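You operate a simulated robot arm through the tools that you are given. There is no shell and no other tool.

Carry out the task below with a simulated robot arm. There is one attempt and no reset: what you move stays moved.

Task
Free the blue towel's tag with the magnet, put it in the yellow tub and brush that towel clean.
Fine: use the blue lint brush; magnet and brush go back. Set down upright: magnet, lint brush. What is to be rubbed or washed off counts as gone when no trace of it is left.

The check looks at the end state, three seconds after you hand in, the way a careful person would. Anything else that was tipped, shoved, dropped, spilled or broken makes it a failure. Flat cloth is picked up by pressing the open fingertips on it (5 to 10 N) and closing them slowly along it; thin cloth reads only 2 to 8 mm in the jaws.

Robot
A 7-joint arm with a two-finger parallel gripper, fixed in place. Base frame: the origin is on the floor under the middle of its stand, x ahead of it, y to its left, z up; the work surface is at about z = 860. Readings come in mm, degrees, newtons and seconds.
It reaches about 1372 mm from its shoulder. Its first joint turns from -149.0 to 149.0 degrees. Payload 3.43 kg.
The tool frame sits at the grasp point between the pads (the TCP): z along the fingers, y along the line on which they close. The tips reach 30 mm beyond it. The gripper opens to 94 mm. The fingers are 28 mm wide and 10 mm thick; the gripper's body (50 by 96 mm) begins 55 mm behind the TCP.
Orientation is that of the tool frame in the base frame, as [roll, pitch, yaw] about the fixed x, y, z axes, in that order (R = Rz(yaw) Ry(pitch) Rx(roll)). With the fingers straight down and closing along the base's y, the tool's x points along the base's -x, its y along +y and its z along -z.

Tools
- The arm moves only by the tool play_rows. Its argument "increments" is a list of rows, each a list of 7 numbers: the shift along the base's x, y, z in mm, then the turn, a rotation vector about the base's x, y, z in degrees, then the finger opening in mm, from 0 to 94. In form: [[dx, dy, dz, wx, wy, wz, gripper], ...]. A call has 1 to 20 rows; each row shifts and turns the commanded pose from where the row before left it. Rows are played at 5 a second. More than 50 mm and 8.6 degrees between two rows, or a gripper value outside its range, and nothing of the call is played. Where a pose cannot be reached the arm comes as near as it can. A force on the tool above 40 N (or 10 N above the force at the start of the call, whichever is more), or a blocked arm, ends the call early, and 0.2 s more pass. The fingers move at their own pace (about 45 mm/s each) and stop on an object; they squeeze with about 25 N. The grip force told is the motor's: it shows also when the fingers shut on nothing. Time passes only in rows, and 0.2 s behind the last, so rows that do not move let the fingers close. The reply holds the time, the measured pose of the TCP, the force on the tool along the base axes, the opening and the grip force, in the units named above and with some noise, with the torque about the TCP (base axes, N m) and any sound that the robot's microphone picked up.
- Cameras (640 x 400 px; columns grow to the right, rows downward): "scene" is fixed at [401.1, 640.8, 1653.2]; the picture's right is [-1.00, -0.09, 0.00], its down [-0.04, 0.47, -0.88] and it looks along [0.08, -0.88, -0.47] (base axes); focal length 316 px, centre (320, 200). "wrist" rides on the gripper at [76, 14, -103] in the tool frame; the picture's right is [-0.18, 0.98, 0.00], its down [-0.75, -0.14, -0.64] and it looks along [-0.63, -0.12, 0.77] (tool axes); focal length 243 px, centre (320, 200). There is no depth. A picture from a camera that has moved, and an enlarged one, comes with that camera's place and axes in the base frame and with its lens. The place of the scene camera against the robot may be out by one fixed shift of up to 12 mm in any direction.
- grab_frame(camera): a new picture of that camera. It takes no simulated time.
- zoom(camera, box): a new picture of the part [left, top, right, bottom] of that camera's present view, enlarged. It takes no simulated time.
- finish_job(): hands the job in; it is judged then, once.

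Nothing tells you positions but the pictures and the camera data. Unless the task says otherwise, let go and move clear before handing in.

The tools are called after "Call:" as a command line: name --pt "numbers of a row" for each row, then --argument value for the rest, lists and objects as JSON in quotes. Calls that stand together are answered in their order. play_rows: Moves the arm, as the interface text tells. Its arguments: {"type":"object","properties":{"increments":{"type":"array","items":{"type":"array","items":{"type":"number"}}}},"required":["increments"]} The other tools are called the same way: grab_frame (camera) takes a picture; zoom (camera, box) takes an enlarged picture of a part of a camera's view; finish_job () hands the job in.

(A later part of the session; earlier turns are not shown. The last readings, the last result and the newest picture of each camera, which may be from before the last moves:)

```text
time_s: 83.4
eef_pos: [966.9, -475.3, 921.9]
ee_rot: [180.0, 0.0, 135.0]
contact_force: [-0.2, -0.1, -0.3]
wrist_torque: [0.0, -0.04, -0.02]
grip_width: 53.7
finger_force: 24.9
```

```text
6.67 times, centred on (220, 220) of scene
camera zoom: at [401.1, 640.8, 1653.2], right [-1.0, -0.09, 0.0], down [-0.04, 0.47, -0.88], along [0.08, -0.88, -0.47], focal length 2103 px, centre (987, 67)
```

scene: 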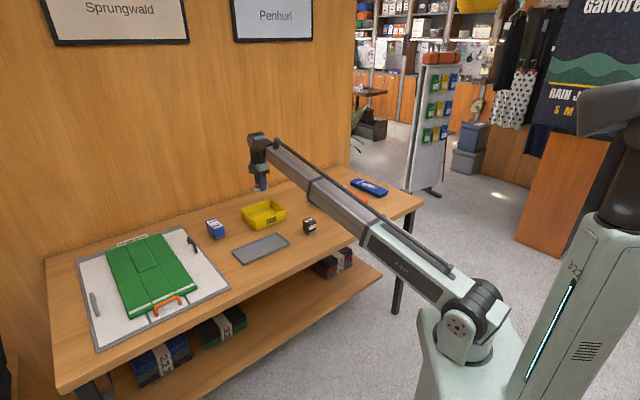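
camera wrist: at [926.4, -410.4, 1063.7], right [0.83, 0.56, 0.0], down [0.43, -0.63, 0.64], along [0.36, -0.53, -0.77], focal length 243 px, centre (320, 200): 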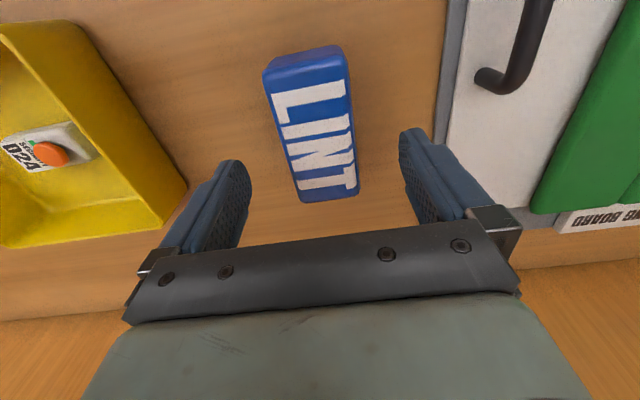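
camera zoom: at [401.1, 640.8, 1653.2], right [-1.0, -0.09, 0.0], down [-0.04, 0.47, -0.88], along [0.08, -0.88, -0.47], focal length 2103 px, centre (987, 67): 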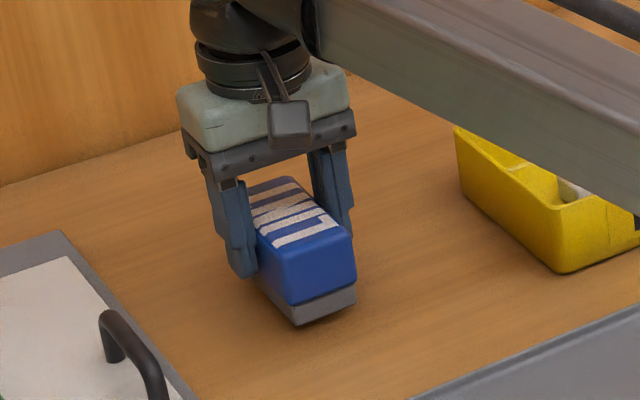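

The brush is held and level. I'll raise it and carry it toward the blue towel.

Call:
play_rows --pt "0 0 4 0 0 0 10" --pt "0 0 8 0 0 0 10" --pt "0 0 12 0 0 0 10" --pt "0 0 16 0 0 0 10" --pt "0 0 20 0 0 0 10" --pt "0 0 22 0 0 0 10" --pt "0 0 20 0 0 0 10" --pt "0 0 16 0 0 0 10" --pt "0 0 12 0 0 0 10" --pt "0 0 8 0 0 0 10" --pt "0 0 0 0 0 0 10"

Call:
zoom --camera "scene" --box '[180, 140, 270, 250]'

```text
time_s: 85.8
eef_pos: [970.4, -472.9, 1060.4]
ee_rot: [180.0, 0.0, 135.0]
contact_force: [0.1, -0.3, -1.4]
wrist_torque: [-0.01, 0.0, -0.02]
grip_width: 53.9
finger_force: 24.8
```

```text
3.64 times, centred on (225, 195) of scene
camera zoom: at [401.1, 640.8, 1653.2], right [-1.0, -0.09, 0.0], down [-0.04, 0.47, -0.88], along [0.08, -0.88, -0.47], focal length 1147 px, centre (666, 218)
```

zoom: 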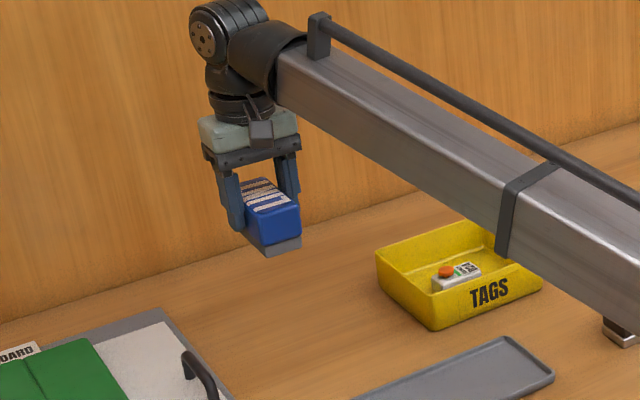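

The brush is firmly held. First half of the carry to the towel.

Call:
play_rows --pt "-7.88 -6.17 0 0 0 0 10" --pt "-15.75 -12.34 0 0 0 0 10" --pt "-23.63 -18.51 0 0 0 0 10" --pt "-31.5 -24.68 0 0 0 0 10" --pt "-35.44 -27.77 0 0 0 0 10" --pt "-35.44 -27.77 0 0 0 0 10" --pt "-35.44 -27.77 0 0 0 0 10" --pt "-35.44 -27.77 0 0 0 0 10" --pt "-35.44 -27.77 0 0 0 0 10" --pt "-31.5 -24.68 0 0 0 0 10" --pt "-23.63 -18.51 0 0 0 0 10" --pt "-15.75 -12.34 0 0 0 0 10" --pt "-7.88 -6.17 0 0 0 0 10" --pt "-3.94 -3.09 0 0 0 0 10"

Call:
play_rows --pt "-7.88 -6.17 0 0 0 0 10" --pt "-15.75 -12.34 0 0 0 0 10" --pt "-23.63 -18.51 0 0 0 0 10" --pt "-31.5 -24.68 0 0 0 0 10" --pt "-35.44 -27.77 0 0 0 0 10" --pt "-35.44 -27.77 0 0 0 0 10" --pt "-35.44 -27.77 0 0 0 0 10" --pt "-35.44 -27.77 0 0 0 0 10" --pt "-35.44 -27.77 0 0 0 0 10" --pt "-31.5 -24.68 0 0 0 0 10" --pt "-23.63 -18.51 0 0 0 0 10" --pt "-15.75 -12.34 0 0 0 0 10" --pt "-7.88 -6.17 0 0 0 0 10" --pt "-7.88 -6.17 0 0 0 0 10" --pt "0 0 0 0 0 0 10"

Call:
grab_frame --camera "wrist"

Call:
zoom --camera "scene" --box '[330, 120, 410, 210]'

```text
time_s: 88.8
eef_pos: [630.5, -740.7, 1060.3]
ee_rot: [179.9, 0.1, 135.0]
contact_force: [0.1, -0.3, -0.2]
wrist_torque: [0.01, -0.02, -0.07]
grip_width: 53.8
finger_force: 25.2
```

```text
time_s: 92.0
eef_pos: [287.5, -1008.0, 1058.2]
ee_rot: [-180.0, 0.0, 135.0]
contact_force: [-0.3, -0.2, -0.6]
wrist_torque: [0.03, -0.03, 0.0]
grip_width: 53.7
finger_force: 25.2
```

```text
taken
camera wrist: at [242.8, -944.1, 1162.0], right [0.83, 0.56, 0.0], down [0.43, -0.63, 0.64], along [0.36, -0.53, -0.77], focal length 243 px, centre (320, 200)
```

wrist: 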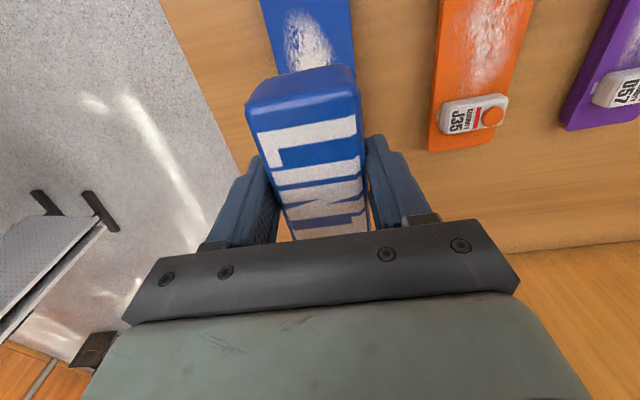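

```text
4.44 times, centred on (370, 165) of scene
camera zoom: at [401.1, 640.8, 1653.2], right [-1.0, -0.09, 0.0], down [-0.04, 0.47, -0.88], along [0.08, -0.88, -0.47], focal length 1402 px, centre (98, 356)
```

zoom: 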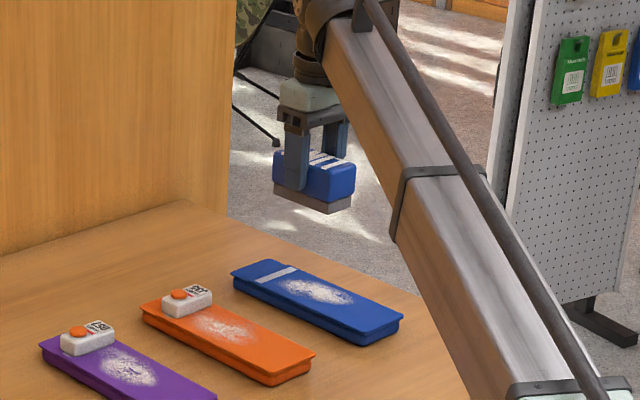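

Above the towel at the stroke start. I'll shift to the first lane (left part of the patch) and lower toward the towel.

Call:
play_rows --pt "-4.5 -4.5 -10 0 0 0 10" --pt "-5 -5 -20 0 0 0 10" --pt "0 0 -25 0 0 0 10" --pt "0 0 -25 0 0 0 10" --pt "0 0 -20 0 0 0 10" --pt "0 0 -11 0 0 0 10" --pt "0 0 -5 0 0 0 10" --pt "0 0 0 0 0 0 10"

Call:
grab_frame --camera "wrist"

Call:
zoom --camera "scene" --box '[340, 150, 400, 205]'

```text
time_s: 93.8
eef_pos: [278.1, -1018.2, 943.0]
ee_rot: [180.0, -0.1, 135.1]
contact_force: [0.7, 0.0, -1.4]
wrist_torque: [0.03, 0.0, 0.02]
grip_width: 53.8
finger_force: 25.6
```

```text
taken
camera wrist: at [234.1, -954.2, 1045.9], right [0.83, 0.56, 0.0], down [0.43, -0.63, 0.64], along [0.36, -0.53, -0.77], focal length 243 px, centre (320, 200)
```

wrist: 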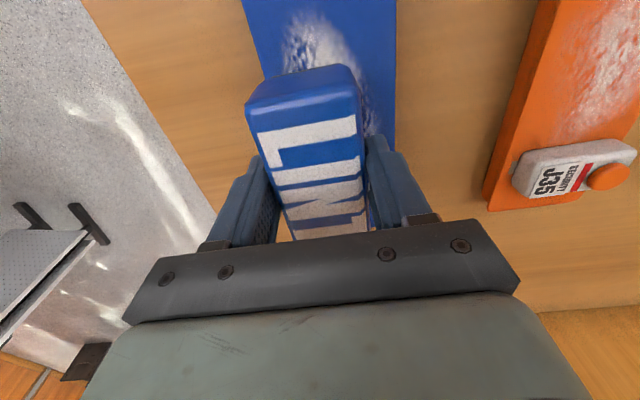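

```text
7.27 times, centred on (370, 178) of scene
camera zoom: at [401.1, 640.8, 1653.2], right [-1.0, -0.09, 0.0], down [-0.04, 0.47, -0.88], along [0.08, -0.88, -0.47], focal length 2294 px, centre (-44, 364)
```

zoom: 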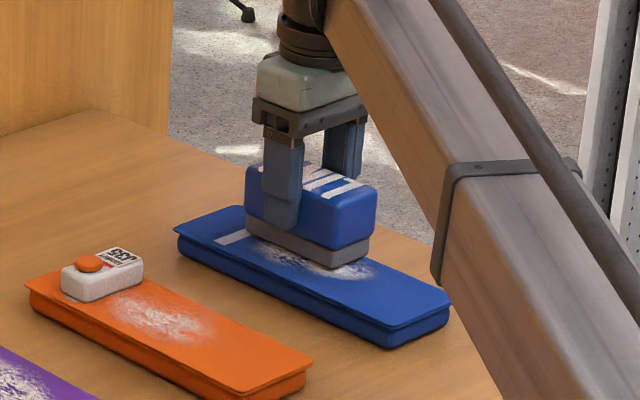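

The brush is just above the towel. Creeping down to a light contact.

Call:
play_rows --pt "0 0 -1 0 0 0 10" --pt "0 0 -1 0 0 0 10" --pt "0 0 -1 0 0 0 10" --pt "0 0 -1 0 0 0 10" --pt "0 0 -1 0 0 0 10" --pt "0 0 0 0 0 0 10"

```text
time_s: 95.2
eef_pos: [277.5, -1017.0, 937.3]
ee_rot: [179.8, 0.0, 135.0]
contact_force: [-0.9, 0.4, -1.0]
wrist_torque: [-0.03, 0.02, 0.02]
grip_width: 53.7
finger_force: 25.2
```

Call:
play_rows --pt "0 0 -1 0 0 0 10" --pt "0 0 -1 0 0 0 10" --pt "0 0 -0.5 0 0 0 10" --pt "0 0 0 0 0 0 10"

Call:
zoom --camera "scene" --box '[340, 160, 400, 205]'

```text
time_s: 96.2
eef_pos: [276.5, -1018.0, 937.3]
ee_rot: [-179.8, 0.1, 134.9]
contact_force: [-0.8, -0.8, 14.5]
wrist_torque: [0.12, 0.16, -0.02]
grip_width: 53.8
finger_force: 24.9
```

```text
8.89 times, centred on (370, 182) of scene
camera zoom: at [401.1, 640.8, 1653.2], right [-1.0, -0.09, 0.0], down [-0.04, 0.47, -0.88], along [0.08, -0.88, -0.47], focal length 2804 px, centre (-124, 356)
```

zoom: 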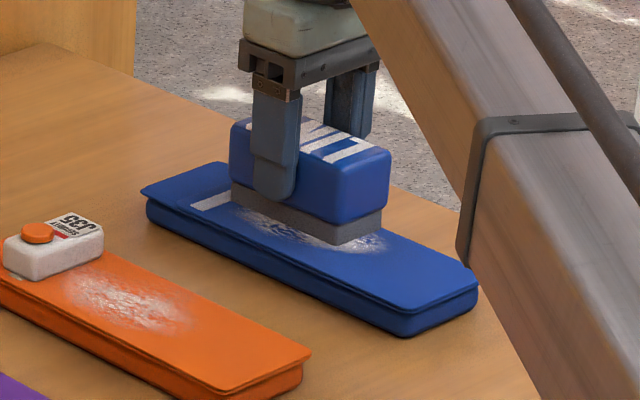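

Contact at 14.5 N is a bit more than needed. I'll ease off about 0.7 mm and try a short stroke, watching whether the towel drags.

Call:
play_rows --pt "0 0 0.7 0 0 0 10" --pt "-2.8 2.8 0 0 0 0 10" --pt "-4.2 4.2 0 0 0 0 10" --pt "-4.2 4.2 0 0 0 0 10" --pt "-4.2 4.2 0 0 0 0 10" --pt "-2.8 2.8 0 0 0 0 10"

Call:
zoom --camera "scene" --box '[340, 160, 400, 205]'

Call:
grab_frame --camera "wrist"

```text
time_s: 97.6
eef_pos: [260.2, -999.2, 935.7]
ee_rot: [-179.9, 0.0, 135.0]
contact_force: [3.5, -6.4, 13.4]
wrist_torque: [-0.23, -0.18, -0.04]
grip_width: 53.6
finger_force: 24.7
```

```text
8.89 times, centred on (370, 182) of scene
camera zoom: at [401.1, 640.8, 1653.2], right [-1.0, -0.09, 0.0], down [-0.04, 0.47, -0.88], along [0.08, -0.88, -0.47], focal length 2804 px, centre (-124, 356)
```

zoom: 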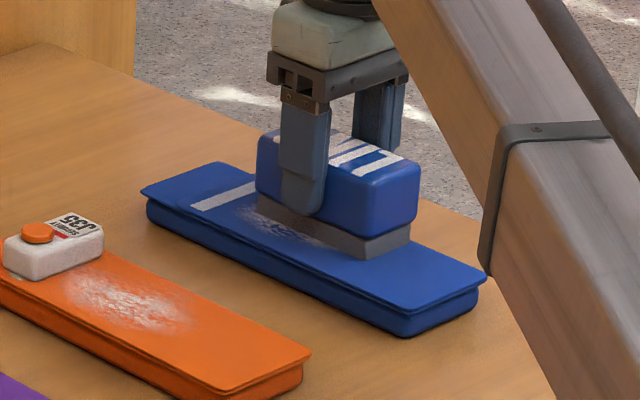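

```text
taken
camera wrist: at [215.8, -934.5, 1040.0], right [0.83, 0.56, 0.0], down [0.43, -0.63, 0.64], along [0.36, -0.53, -0.77], focal length 243 px, centre (320, 200)
```

wrist: 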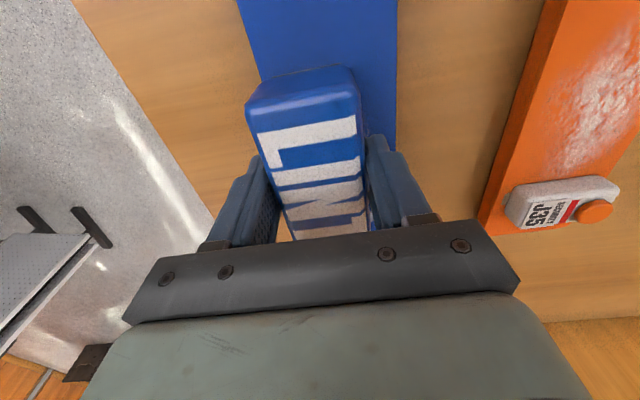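

The lint is coming off and the towel has not shifted. Continuing this stroke toward the near end.

Call:
play_rows --pt "-2.8 2.8 0.3 0 0 0 10" --pt "-4.2 4.2 0 0 0 0 10" --pt "-5 5 0 0 0 0 10" --pt "-5 5 0 0 0 0 10" --pt "-5 5 0 0 0 0 10" --pt "-5 5 0 0 0 0 10" --pt "-4.2 4.2 0 0 0 0 10" --pt "-2 2 0 0 0 0 10"

Call:
zoom --camera "scene" --box '[340, 160, 400, 205]'

```text
time_s: 99.4
eef_pos: [225.3, -966.0, 935.9]
ee_rot: [-179.9, 0.0, 135.0]
contact_force: [1.0, -1.0, 4.1]
wrist_torque: [-0.08, -0.06, 0.01]
grip_width: 54.0
finger_force: 25.3
```

```text
8.89 times, centred on (370, 182) of scene
camera zoom: at [401.1, 640.8, 1653.2], right [-1.0, -0.09, 0.0], down [-0.04, 0.47, -0.88], along [0.08, -0.88, -0.47], focal length 2804 px, centre (-124, 356)
```

zoom: 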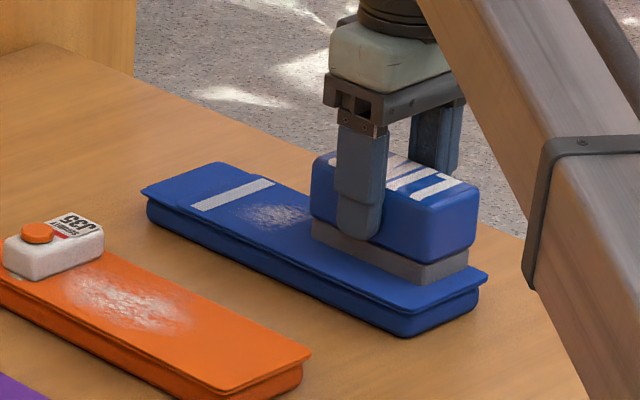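

Much is gone; some remains near the white strip. Let me zoom on the residue.

Call:
zoom --camera "scene" --box '[350, 172, 386, 198]'

```text
15.38 times, centred on (368, 185) of scene
camera zoom: at [401.1, 640.8, 1653.2], right [-1.0, -0.09, 0.0], down [-0.04, 0.47, -0.88], along [0.08, -0.88, -0.47], focal length 4854 px, centre (-418, 431)
```

zoom: 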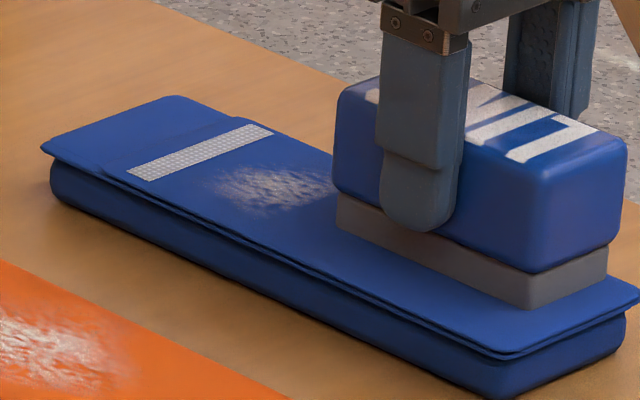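

The towel is steady. Next lane: lift 20 mm, move over to the right side of the patch near the strip, and lower again.

Call:
play_rows --pt "0 0 6 0 0 0 10" --pt "0 0 14 0 0 0 10" --pt "10 -5.3 0 0 0 0 10" --pt "20 -10.6 0 0 0 0 10" --pt "24 -12.8 0 0 0 0 10" --pt "16 -8.5 0 0 0 0 10" --pt "8.2 -4.4 0 0 0 0 10" --pt "0 0 -8 0 0 0 10" --pt "0 0 -7 0 0 0 10" --pt "0 0 -3 0 0 0 10" --pt "0 0 0 0 0 0 10"

Call:
grab_frame --camera "wrist"

Call:
zoom --camera "scene" --box '[340, 160, 400, 205]'

```text
time_s: 101.8
eef_pos: [303.0, -1009.3, 939.6]
ee_rot: [180.0, 0.0, 135.0]
contact_force: [-0.1, 0.1, -0.7]
wrist_torque: [0.01, -0.04, -0.02]
grip_width: 53.9
finger_force: 24.9
```

```text
taken
camera wrist: at [259.7, -945.0, 1042.7], right [0.83, 0.56, 0.0], down [0.43, -0.63, 0.64], along [0.36, -0.53, -0.77], focal length 243 px, centre (320, 200)
```

wrist: 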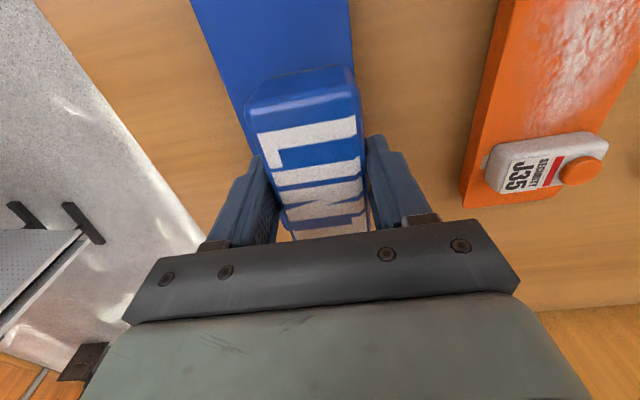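

```text
8.89 times, centred on (370, 182) of scene
camera zoom: at [401.1, 640.8, 1653.2], right [-1.0, -0.09, 0.0], down [-0.04, 0.47, -0.88], along [0.08, -0.88, -0.47], focal length 2804 px, centre (-124, 356)
```

zoom: 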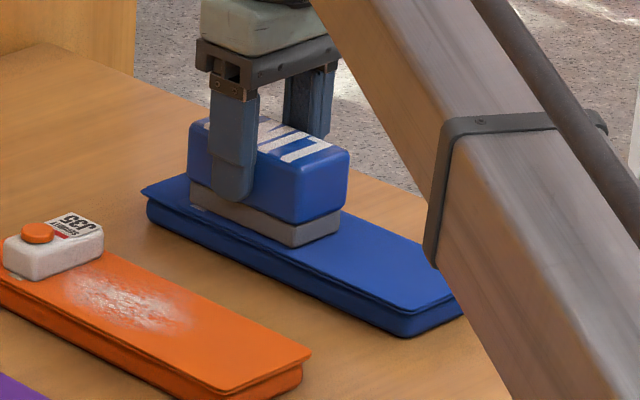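

Positioned on the second lane. Touch down lightly and stroke toward the near end.

Call:
play_rows --pt "0 0 -1 0 0 0 10" --pt "0 0 -1 0 0 0 10" --pt "0 0 -0.5 0 0 0 10" --pt "0 0 0 0 0 0 10"

```text
time_s: 102.8
eef_pos: [304.4, -1008.1, 938.1]
ee_rot: [-180.0, 0.0, 134.9]
contact_force: [0.5, 0.2, -0.7]
wrist_torque: [-0.02, 0.01, 0.02]
grip_width: 53.8
finger_force: 24.8
```

Call:
play_rows --pt "0 0 -0.5 0 0 0 10" --pt "0 0 -0.5 0 0 0 10" --pt "0 0 0 0 0 0 10"

```text
time_s: 103.6
eef_pos: [303.4, -1008.3, 936.1]
ee_rot: [-179.9, 0.1, 135.0]
contact_force: [-0.6, -0.6, 12.7]
wrist_torque: [0.27, 0.27, 0.01]
grip_width: 53.5
finger_force: 24.6
```

Contact made. Stroking lane two.

Call:
play_rows --pt "0 0 0.3 0 0 0 10" --pt "-2.8 2.8 0 0 0 0 10" --pt "-4.2 4.2 0 0 0 0 10" --pt "-5 5 0 0 0 0 10" --pt "-5 5 0 0 0 0 10" --pt "-5 5 0 0 0 0 10" --pt "-5 5 0 0 0 0 10" --pt "-5 5 0 0 0 0 10" --pt "-5 5 0 0 0 0 10" --pt "-5 5 0 0 0 0 10" --pt "-5 5 0 0 0 0 10" --pt "-4.2 4.2 0 0 0 0 10" --pt "-2.8 2.8 0 0 0 0 10"

Call:
zoom --camera "scene" --box '[340, 160, 400, 205]'

Call:
zoom --camera "scene" --box '[350, 172, 386, 198]'

```text
time_s: 106.4
eef_pos: [249.9, -952.6, 936.0]
ee_rot: [180.0, -0.1, 135.1]
contact_force: [2.0, -2.8, 7.6]
wrist_torque: [-0.11, -0.07, 0.0]
grip_width: 53.8
finger_force: 24.9
```

```text
8.89 times, centred on (370, 182) of scene
camera zoom: at [401.1, 640.8, 1653.2], right [-1.0, -0.09, 0.0], down [-0.04, 0.47, -0.88], along [0.08, -0.88, -0.47], focal length 2804 px, centre (-124, 356)
```

zoom: 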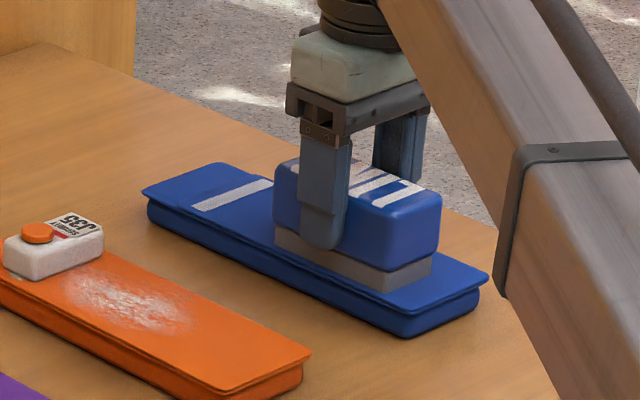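

```text
15.38 times, centred on (368, 185) of scene
camera zoom: at [401.1, 640.8, 1653.2], right [-1.0, -0.09, 0.0], down [-0.04, 0.47, -0.88], along [0.08, -0.88, -0.47], focal length 4854 px, centre (-418, 431)
```

zoom: 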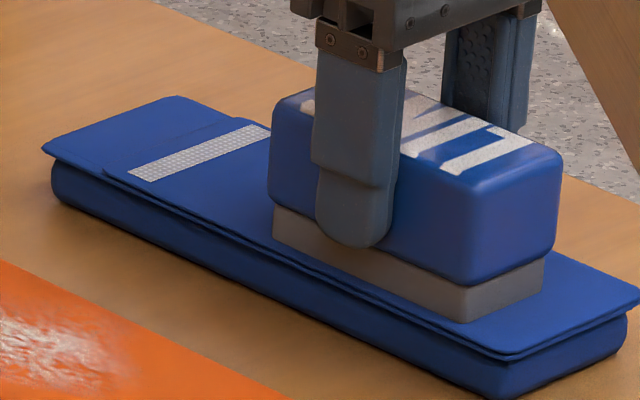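

That lane looks clean. I'll lift the brush well clear to inspect the whole towel.

Call:
play_rows --pt "0 0 6 0 0 0 10" --pt "0 0 14 0 0 0 10" --pt "0 0 20 0 0 0 10" --pt "0 0 25 0 0 0 10" --pt "0 0 20 0 0 0 10" --pt "0 0 15 0 0 0 10" --pt "0 0 8 0 0 0 10" --pt "0 0 0 0 0 0 10"

Call:
zoom --camera "scene" --box '[348, 170, 396, 204]'

Call:
grab_frame --camera "wrist"

```text
time_s: 108.2
eef_pos: [249.2, -953.2, 1044.1]
ee_rot: [180.0, 0.0, 135.0]
contact_force: [0.0, 0.3, -1.8]
wrist_torque: [-0.01, 0.01, -0.05]
grip_width: 53.6
finger_force: 25.0
```

```text
11.76 times, centred on (372, 187) of scene
camera zoom: at [401.1, 640.8, 1653.2], right [-1.0, -0.09, 0.0], down [-0.04, 0.47, -0.88], along [0.08, -0.88, -0.47], focal length 3712 px, centre (-292, 353)
```

zoom: 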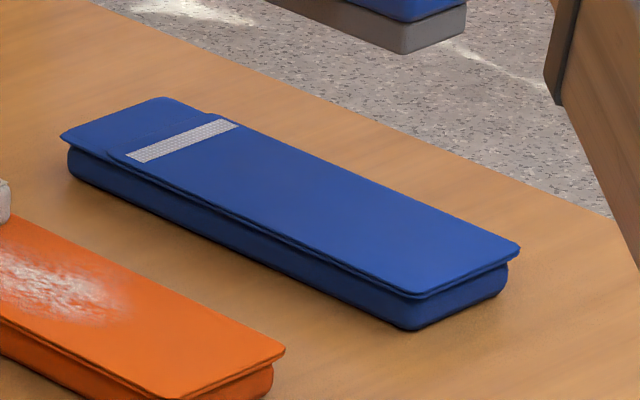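

```text
taken
camera wrist: at [205.5, -889.0, 1147.2], right [0.83, 0.56, 0.0], down [0.43, -0.63, 0.64], along [0.36, -0.53, -0.77], focal length 243 px, centre (320, 200)
```

wrist: 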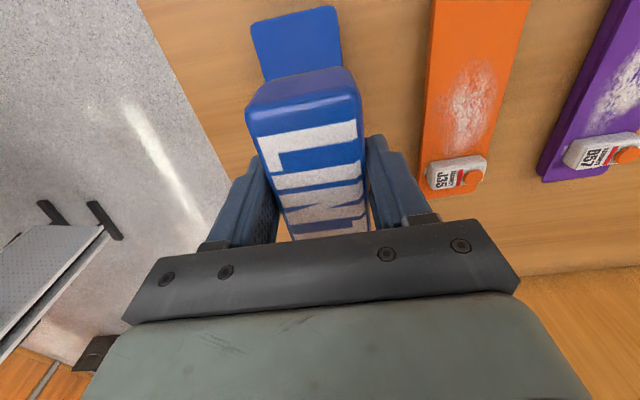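

The towel looks clean and hasn't moved. I'll zoom much closer to look for faint traces.

Call:
zoom --camera "scene" --box '[356, 176, 376, 189]'

Call:
zoom --camera "scene" --box '[370, 182, 394, 198]'

```text
16.00 times, centred on (366, 182) of scene
camera zoom: at [401.1, 640.8, 1653.2], right [-1.0, -0.09, 0.0], down [-0.04, 0.47, -0.88], along [0.08, -0.88, -0.47], focal length 5048 px, centre (-416, 480)
```

zoom: 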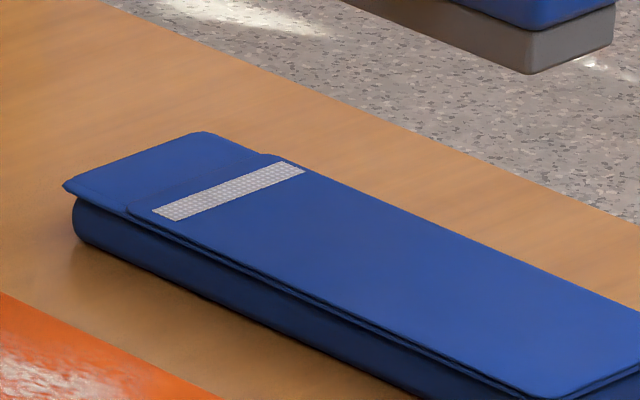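

```text
16.00 times, centred on (382, 190) of scene
camera zoom: at [401.1, 640.8, 1653.2], right [-1.0, -0.09, 0.0], down [-0.04, 0.47, -0.88], along [0.08, -0.88, -0.47], focal length 5048 px, centre (-672, 360)
```

zoom: 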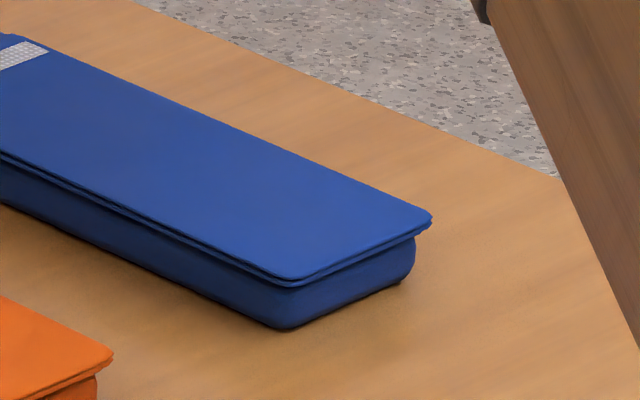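

It looks clean from the scene camera. I'll slide sideways so the wrist camera can also see the towel surface from above.

Call:
play_rows --pt "10 5.2 5 0 0 0 10" --pt "22 11.4 5 0 0 0 10" --pt "32 16.6 5 0 0 0 10" --pt "32 16.6 2 0 0 0 10" --pt "25 12.9 0 0 0 0 10" --pt "15 7.7 0 0 0 0 10" --pt "0 0 0 0 0 0 10"

Call:
grab_frame --camera "wrist"

Call:
zoom --camera "wrist" --box '[100, 0, 300, 160]'

```text
time_s: 109.8
eef_pos: [387.9, -884.3, 1060.8]
ee_rot: [-180.0, 0.0, 135.0]
contact_force: [-0.9, -0.1, 0.1]
wrist_torque: [0.01, 0.0, -0.01]
grip_width: 53.7
finger_force: 25.4
```

```text
taken
camera wrist: at [343.7, -819.6, 1163.4], right [0.83, 0.56, 0.0], down [0.43, -0.63, 0.64], along [0.36, -0.53, -0.77], focal length 243 px, centre (320, 200)
```

wrist: 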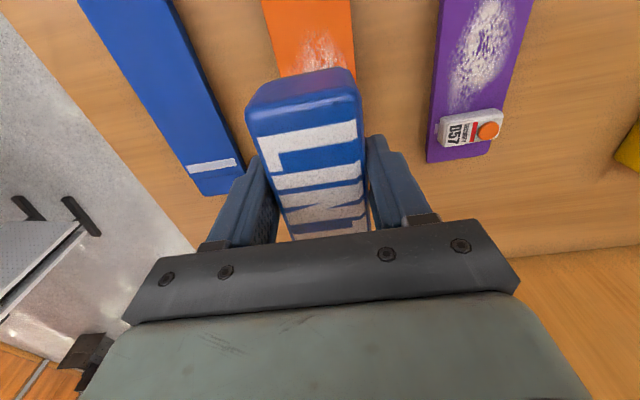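

```text
2.50 times, centred on (200, 80) of wrist
camera zoom: at [343.7, -819.6, 1163.4], right [0.83, 0.56, 0.0], down [0.43, -0.63, 0.64], along [0.36, -0.53, -0.77], focal length 606 px, centre (620, 500)
```

zoom: 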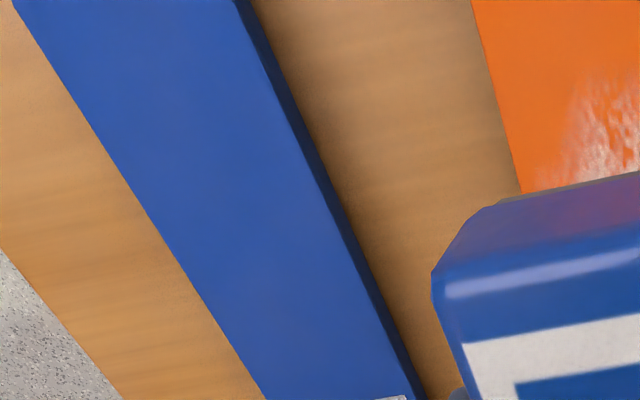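

The towel appears clean. One more tight zoom along the patch area near the strip.

Call:
zoom --camera "wrist" --box '[150, 70, 250, 180]'

Call:
zoom --camera "wrist" --box '[100, 0, 200, 100]'

```text
3.64 times, centred on (200, 125) of wrist
camera zoom: at [343.7, -819.6, 1163.4], right [0.83, 0.56, 0.0], down [0.43, -0.63, 0.64], along [0.36, -0.53, -0.77], focal length 882 px, centre (756, 473)
```

zoom: 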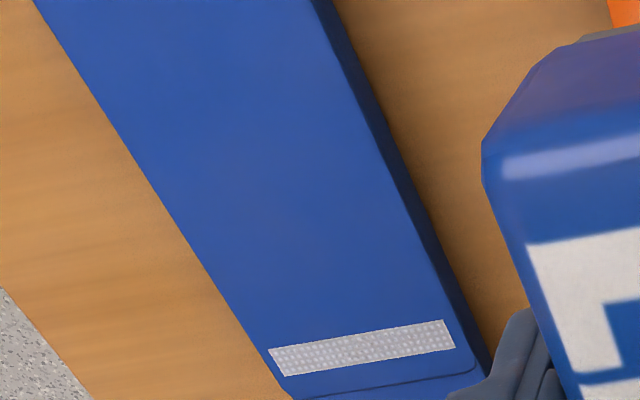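

```text
4.00 times, centred on (150, 50) of wrist
camera zoom: at [343.7, -819.6, 1163.4], right [0.83, 0.56, 0.0], down [0.43, -0.63, 0.64], along [0.36, -0.53, -0.77], focal length 970 px, centre (1000, 800)
```

zoom: 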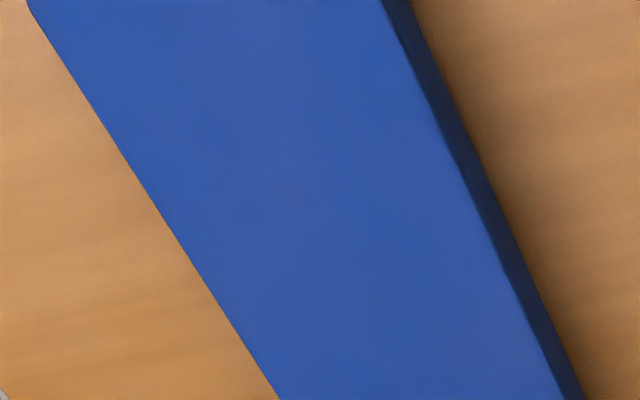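

I might see a very faint tint, so for safety I'll add extra passes. Moving back over the towel to the left lane, starting nearer the strip.

Call:
play_rows --pt "-8 -11.7 0 0 0 0 10" --pt "-18 -26.2 0 0 0 0 10" --pt "-25 -36.4 0 0 0 0 10" --pt "-24 -35 0 0 0 0 10" --pt "-16 -23.3 0 0 0 0 10" --pt "-8 -11.6 0 0 0 0 10" --pt "0 0 -10 0 0 0 10" --pt "0 0 -20 0 0 0 10" --pt "0 0 -28 0 0 0 10" --pt "0 0 -28 0 0 0 10" --pt "0 0 -20 0 0 0 10" --pt "0 0 -10 0 0 0 10" --pt "0 0 -4 0 0 0 10" --pt "0 0 -2 0 0 0 10" --pt "0 0 -1 0 0 0 10" --pt "0 0 0 0 0 0 10"

Call:
zoom --camera "scene" --box '[340, 160, 400, 205]'

```text
time_s: 113.2
eef_pos: [289.2, -1027.2, 937.1]
ee_rot: [179.9, 0.1, 135.1]
contact_force: [-1.0, 1.3, -0.7]
wrist_torque: [0.03, -0.02, -0.03]
grip_width: 53.7
finger_force: 24.7
```

```text
8.89 times, centred on (370, 182) of scene
camera zoom: at [401.1, 640.8, 1653.2], right [-1.0, -0.09, 0.0], down [-0.04, 0.47, -0.88], along [0.08, -0.88, -0.47], focal length 2804 px, centre (-124, 356)
```

zoom: 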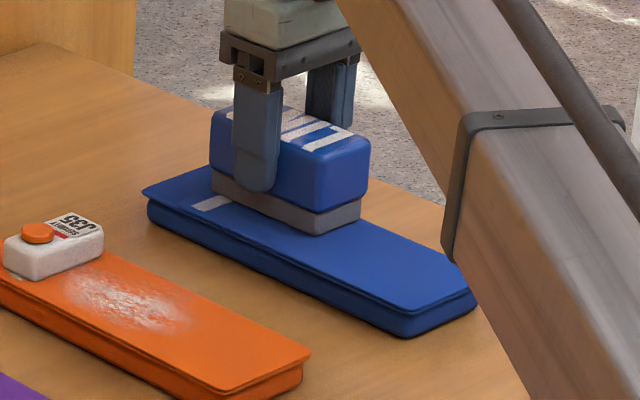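

Just above contact. Touching down and doing the left-lane stroke again.

Call:
play_rows --pt "0 0 -1 0 0 0 10" --pt "0 0 -0.5 0 0 0 10" --pt "0 0 -0.4 0 0 0 10" --pt "0 0 0 0 0 0 10"

```text
time_s: 114.2
eef_pos: [287.9, -1027.0, 935.0]
ee_rot: [179.9, 0.0, 134.9]
contact_force: [-0.6, -0.5, -0.1]
wrist_torque: [-0.02, 0.01, 0.0]
grip_width: 53.7
finger_force: 24.5
```

Call:
play_rows --pt "0 0 -0.4 0 0 0 10" --pt "0 0 -0.3 0 0 0 10" --pt "0 0 0 0 0 0 10"

```text
time_s: 115.0
eef_pos: [287.6, -1026.1, 934.1]
ee_rot: [180.0, 0.1, 134.9]
contact_force: [-0.8, -2.7, 6.7]
wrist_torque: [0.07, 0.21, 0.07]
grip_width: 53.7
finger_force: 24.7
```

Good contact at about 7 N. Stroking along the left lane.

Call:
play_rows --pt "-2.8 2.8 0 0 0 0 10" --pt "-4.2 4.2 0 0 0 0 10" --pt "-5 5 0 0 0 0 10" --pt "-5 5 0 0 0 0 10" --pt "-5 5 0 0 0 0 10" --pt "-5 5 0 0 0 0 10" --pt "-5 5 0 0 0 0 10" --pt "-5 5 0 0 0 0 10" --pt "-5 5 0 0 0 0 10" --pt "-5 5 0 0 0 0 10" --pt "-4.2 4.2 0 0 0 0 10" --pt "-2.8 2.8 0 0 0 0 10"

Call:
zoom --camera "scene" --box '[340, 160, 400, 205]'

```text
time_s: 117.6
eef_pos: [235.4, -972.4, 935.0]
ee_rot: [-180.0, 0.0, 135.0]
contact_force: [0.7, -0.9, -0.4]
wrist_torque: [0.0, -0.02, -0.02]
grip_width: 53.4
finger_force: 25.2
```

```text
8.89 times, centred on (370, 182) of scene
camera zoom: at [401.1, 640.8, 1653.2], right [-1.0, -0.09, 0.0], down [-0.04, 0.47, -0.88], along [0.08, -0.88, -0.47], focal length 2804 px, centre (-124, 356)
```

zoom: 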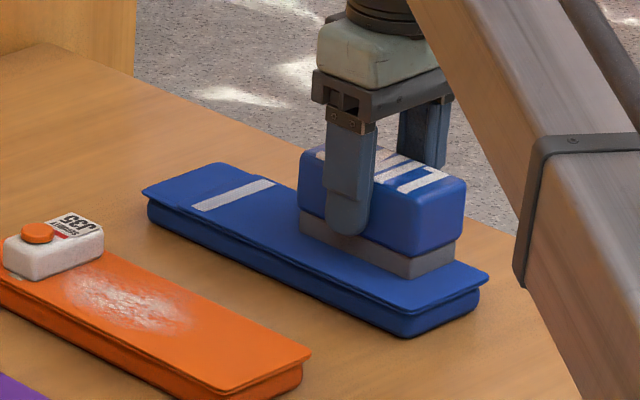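

One more pass down the middle. Lift, return to the strip end, and touch down.

Call:
play_rows --pt "0 0 6 0 0 0 10" --pt "0 0 12 0 0 0 10" --pt "9 -5.8 0 0 0 0 10" --pt "16 -10.3 0 0 0 0 10" --pt "18 -11.6 0 0 0 0 10" --pt "14 -9 0 0 0 0 10" --pt "6.9 -4.6 0 0 0 0 10" --pt "0 0 -8 0 0 0 10" --pt "0 0 -6 0 0 0 10" --pt "0 0 -2 0 0 0 10" --pt "0 0 -1 0 0 0 10" --pt "0 0 -0.5 0 0 0 10" --pt "0 0 0 0 0 0 10"

```text
time_s: 120.4
eef_pos: [297.1, -1016.2, 934.7]
ee_rot: [180.0, 0.0, 135.0]
contact_force: [-0.3, -0.7, -1.4]
wrist_torque: [0.0, -0.04, -0.01]
grip_width: 53.6
finger_force: 25.2
```

Call:
play_rows --pt "0 0 -0.5 0 0 0 10" --pt "0 0 -0.3 0 0 0 10" --pt "0 0 -0.3 0 0 0 10" --pt "0 0 0 0 0 0 10"

```text
time_s: 121.4
eef_pos: [298.0, -1014.0, 934.3]
ee_rot: [179.9, 0.0, 135.0]
contact_force: [1.7, -2.6, 4.9]
wrist_torque: [0.07, 0.12, 0.06]
grip_width: 53.7
finger_force: 25.2
```

Contact at about 5 N. Stroking the centre lane, easing down slightly along the way to keep contact.

Call:
play_rows --pt "-2.8 2.8 -0.2 0 0 0 10" --pt "-4.2 4.2 -0.1 0 0 0 10" --pt "-5 5 -0.1 0 0 0 10" --pt "-5 5 -0.1 0 0 0 10" --pt "-5 5 0 0 0 0 10" --pt "-5 5 0 0 0 0 10" --pt "-5 5 0 0 0 0 10" --pt "-5 5 0 0 0 0 10" --pt "-5 5 0 0 0 0 10" --pt "-5 5 0 0 0 0 10" --pt "-4.2 4.2 0 0 0 0 10" --pt "-2.8 2.8 0 0 0 0 10"

Call:
zoom --camera "scene" --box '[340, 160, 400, 205]'

```text
time_s: 124.0
eef_pos: [242.6, -958.7, 935.1]
ee_rot: [180.0, -0.1, 135.0]
contact_force: [-0.1, 0.3, -1.4]
wrist_torque: [0.0, -0.01, 0.0]
grip_width: 53.8
finger_force: 24.7
```

```text
8.89 times, centred on (370, 182) of scene
camera zoom: at [401.1, 640.8, 1653.2], right [-1.0, -0.09, 0.0], down [-0.04, 0.47, -0.88], along [0.08, -0.88, -0.47], focal length 2804 px, centre (-124, 356)
```

zoom: 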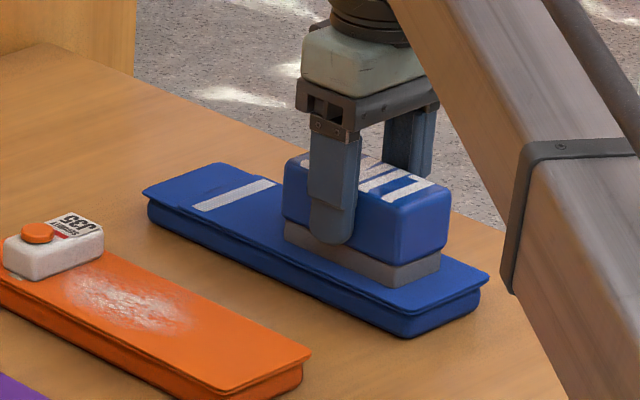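

The brush only rested on the strip at the start, so contact faded. I'll start just past the strip instead and repeat with proper contact.

Call:
play_rows --pt "0 0 5 0 0 0 10" --pt "0 0 5 0 0 0 10" --pt "6 -6 0 0 0 0 10" --pt "12 -12 0 0 0 0 10" --pt "13 -13 0 0 0 0 10" --pt "9 -9 0 0 0 0 10" --pt "5 -5 0 0 0 0 10" --pt "0 0 -5 0 0 0 10" --pt "0 0 -4 0 0 0 10" --pt "0 0 -1 0 0 0 10" --pt "0 0 0 0 0 0 10"

```text
time_s: 126.4
eef_pos: [288.7, -1005.4, 934.6]
ee_rot: [180.0, 0.0, 134.9]
contact_force: [0.6, -1.3, 1.6]
wrist_torque: [0.1, 0.06, 0.01]
grip_width: 53.8
finger_force: 24.8
```

Call:
play_rows --pt "0 0 -0.4 0 0 0 10" --pt "0 0 -0.4 0 0 0 10" --pt "0 0 0 0 0 0 10"

```text
time_s: 127.2
eef_pos: [287.3, -1006.3, 934.8]
ee_rot: [180.0, 0.1, 135.0]
contact_force: [-0.8, -0.8, 18.7]
wrist_torque: [0.16, 0.16, 0.03]
grip_width: 54.0
finger_force: 24.7
```

Call:
play_rows --pt "-2.8 2.8 0.3 0 0 0 10" --pt "-4.2 4.2 0 0 0 0 10" --pt "-5 5 0 0 0 0 10" --pt "-5 5 0 0 0 0 10" --pt "-5 5 0 0 0 0 10"

```text
time_s: 128.4
eef_pos: [267.3, -983.0, 932.9]
ee_rot: [180.0, -0.1, 135.0]
contact_force: [0.7, -0.8, 4.4]
wrist_torque: [-0.24, -0.24, -0.05]
grip_width: 53.8
finger_force: 25.5
```

Good contact while sliding. Continuing the stroke with a slight extra press.

Call:
play_rows --pt "-2.8 2.8 -0.3 0 0 0 10" --pt "-4.2 4.2 0 0 0 0 10" --pt "-5 5 -0.1 0 0 0 10" --pt "-5 5 0 0 0 0 10" --pt "-5 5 -0.1 0 0 0 10" --pt "-4.2 4.2 0 0 0 0 10" --pt "-2.8 2.8 0 0 0 0 10"

Call:
zoom --camera "scene" --box '[340, 160, 400, 205]'

```text
time_s: 130.0
eef_pos: [237.0, -954.5, 932.5]
ee_rot: [180.0, 0.1, 135.0]
contact_force: [5.7, -6.5, 16.0]
wrist_torque: [0.09, 0.04, 0.01]
grip_width: 53.9
finger_force: 24.9
```

```text
8.89 times, centred on (370, 182) of scene
camera zoom: at [401.1, 640.8, 1653.2], right [-1.0, -0.09, 0.0], down [-0.04, 0.47, -0.88], along [0.08, -0.88, -0.47], focal length 2804 px, centre (-124, 356)
```

zoom: 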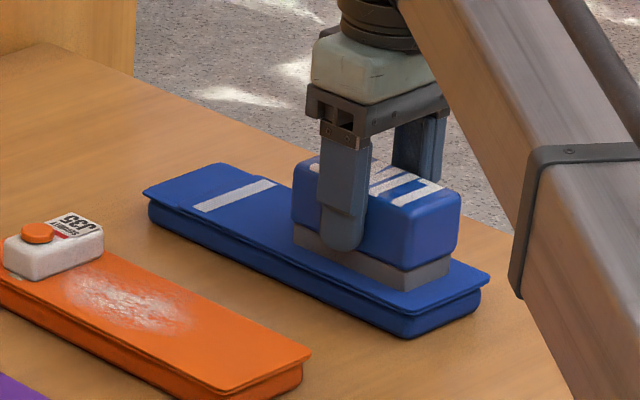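

Stroke complete. I'll lift clear and inspect the towel's state and position again.

Call:
play_rows --pt "0 0 6 0 0 0 10" --pt "0 0 14 0 0 0 10" --pt "0 0 22 0 0 0 10" --pt "0 0 26 0 0 0 10" --pt "0 0 24 0 0 0 10" --pt "0 0 20 0 0 0 10" --pt "0 0 12 0 0 0 10" --pt "0 0 4 0 0 0 10" --pt "0 0 0 0 0 0 10"

Call:
zoom --camera "scene" --box '[348, 170, 396, 204]'

Call:
grab_frame --camera "wrist"

```text
time_s: 132.0
eef_pos: [236.2, -955.3, 1061.0]
ee_rot: [-179.9, -0.1, 135.0]
contact_force: [0.1, -0.5, -0.9]
wrist_torque: [-0.01, 0.01, -0.01]
grip_width: 53.9
finger_force: 25.2
```

```text
11.76 times, centred on (372, 187) of scene
camera zoom: at [401.1, 640.8, 1653.2], right [-1.0, -0.09, 0.0], down [-0.04, 0.47, -0.88], along [0.08, -0.88, -0.47], focal length 3712 px, centre (-292, 353)
```

zoom: 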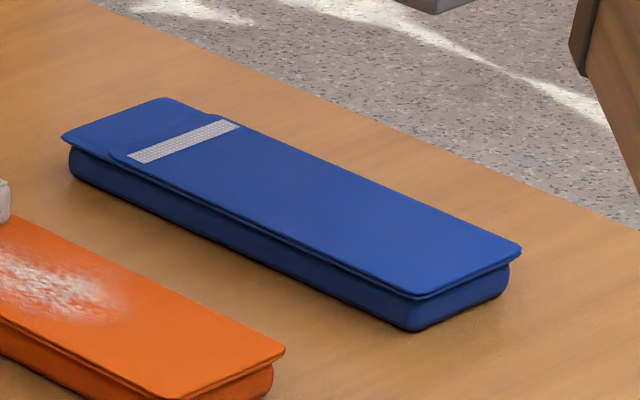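

```text
taken
camera wrist: at [192.8, -890.4, 1164.8], right [0.83, 0.56, 0.0], down [0.43, -0.63, 0.64], along [0.36, -0.53, -0.77], focal length 243 px, centre (320, 200)
```

wrist: 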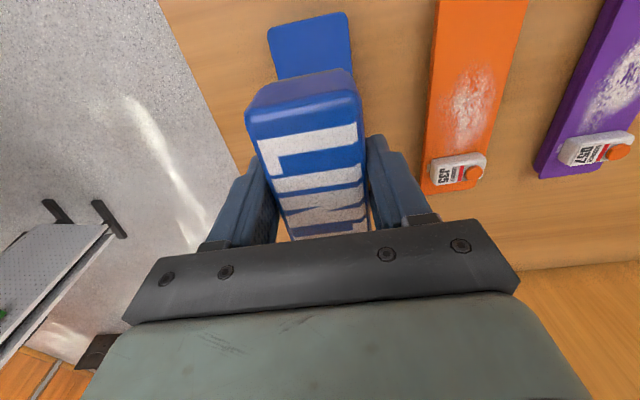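

Clean and the towel is displaced by no more than about 1 mm. Now carrying the brush back to its original spot at (968, -474).

Call:
play_rows --pt "8.36 5.49 0 0 0 0 10" --pt "16.71 10.99 0 0 0 0 10" --pt "25.07 16.48 0 0 0 0 10" --pt "33.42 21.97 0 0 0 0 10" --pt "37.6 24.72 0 0 0 0 10" --pt "37.6 24.72 0 0 0 0 10" --pt "37.6 24.72 0 0 0 0 10" --pt "37.6 24.72 0 0 0 0 10" --pt "37.6 24.72 0 0 0 0 10" --pt "33.42 21.97 0 0 0 0 10" --pt "25.07 16.48 0 0 0 0 10" --pt "16.71 10.99 0 0 0 0 10" --pt "10.45 6.87 0 0 0 0 10" --pt "8.36 5.49 0 0 0 0 10"

Call:
play_rows --pt "8.36 5.49 0 0 0 0 10" --pt "16.71 10.99 0 0 0 0 10" --pt "25.07 16.48 0 0 0 0 10" --pt "33.42 21.97 0 0 0 0 10" --pt "37.6 24.72 0 0 0 0 10" --pt "37.6 24.72 0 0 0 0 10" --pt "37.6 24.72 0 0 0 0 10" --pt "37.6 24.72 0 0 0 0 10" --pt "37.6 24.72 0 0 0 0 10" --pt "33.42 21.97 0 0 0 0 10" --pt "25.07 16.48 0 0 0 0 10" --pt "16.71 10.99 0 0 0 0 10" --pt "10.45 6.87 0 0 0 0 10" --pt "8.36 5.49 0 0 0 0 10" --pt "0 0 0 0 0 0 10"

Call:
grab_frame --camera "wrist"

Call:
zoom --camera "scene" --box '[180, 140, 270, 250]'

```text
time_s: 135.0
eef_pos: [603.6, -714.1, 1061.0]
ee_rot: [-180.0, 0.0, 134.9]
contact_force: [0.2, 0.0, -0.5]
wrist_torque: [-0.01, 0.03, 0.0]
grip_width: 53.6
finger_force: 24.8
```

```text
time_s: 138.2
eef_pos: [970.9, -475.7, 1060.9]
ee_rot: [-180.0, 0.0, 135.0]
contact_force: [0.3, -0.5, -0.2]
wrist_torque: [0.01, 0.0, -0.03]
grip_width: 53.7
finger_force: 25.0
```

```text
taken
camera wrist: at [927.1, -410.5, 1164.1], right [0.83, 0.56, 0.0], down [0.43, -0.63, 0.64], along [0.36, -0.53, -0.77], focal length 243 px, centre (320, 200)
```

wrist: 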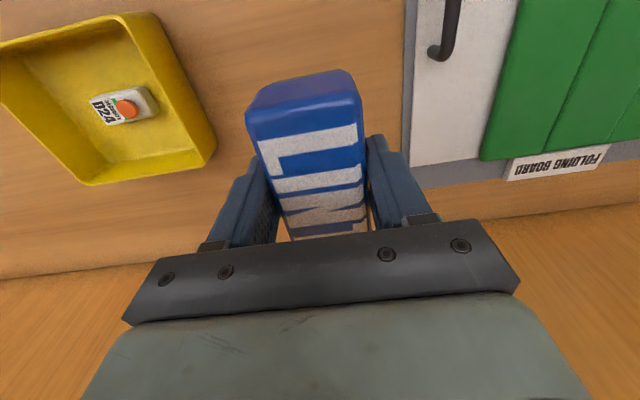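

```text
3.64 times, centred on (225, 195) of scene
camera zoom: at [401.1, 640.8, 1653.2], right [-1.0, -0.09, 0.0], down [-0.04, 0.47, -0.88], along [0.08, -0.88, -0.47], focal length 1147 px, centre (666, 218)
```

zoom: 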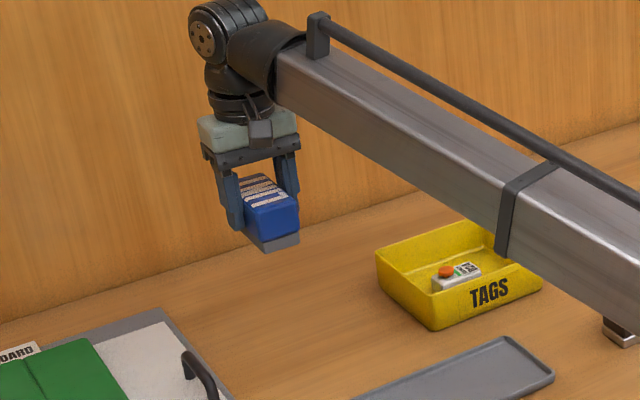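

Back over the brush's home. It has slid up a few millimetres in the grip, so I'll check for tilt before setting it down.

Call:
zoom --camera "scene" --box '[225, 165, 275, 215]'

Call:
zoom --camera "wrist" --box '[220, 40, 420, 250]'

```text
8.00 times, centred on (250, 190) of scene
camera zoom: at [401.1, 640.8, 1653.2], right [-1.0, -0.09, 0.0], down [-0.04, 0.47, -0.88], along [0.08, -0.88, -0.47], focal length 2524 px, centre (880, 280)
```

zoom: 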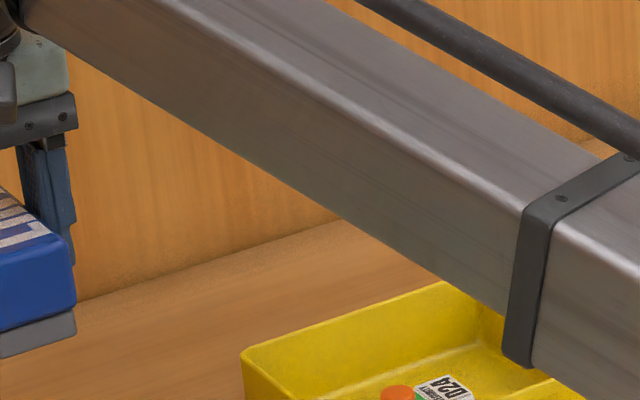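

```text
1.90 times, centred on (320, 145) of wrist
camera zoom: at [927.1, -410.5, 1164.1], right [0.83, 0.56, 0.0], down [0.43, -0.63, 0.64], along [0.36, -0.53, -0.77], focal length 462 px, centre (320, 305)
```

zoom: 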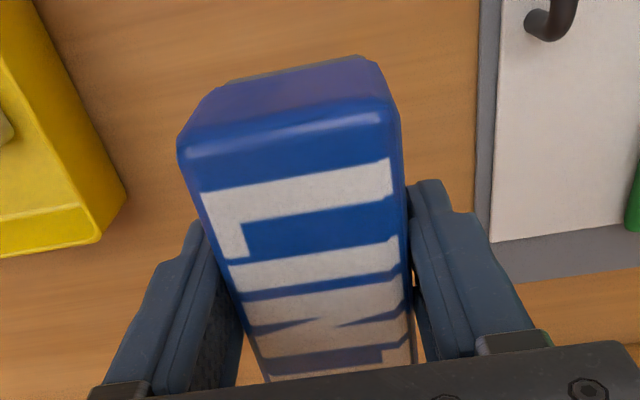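

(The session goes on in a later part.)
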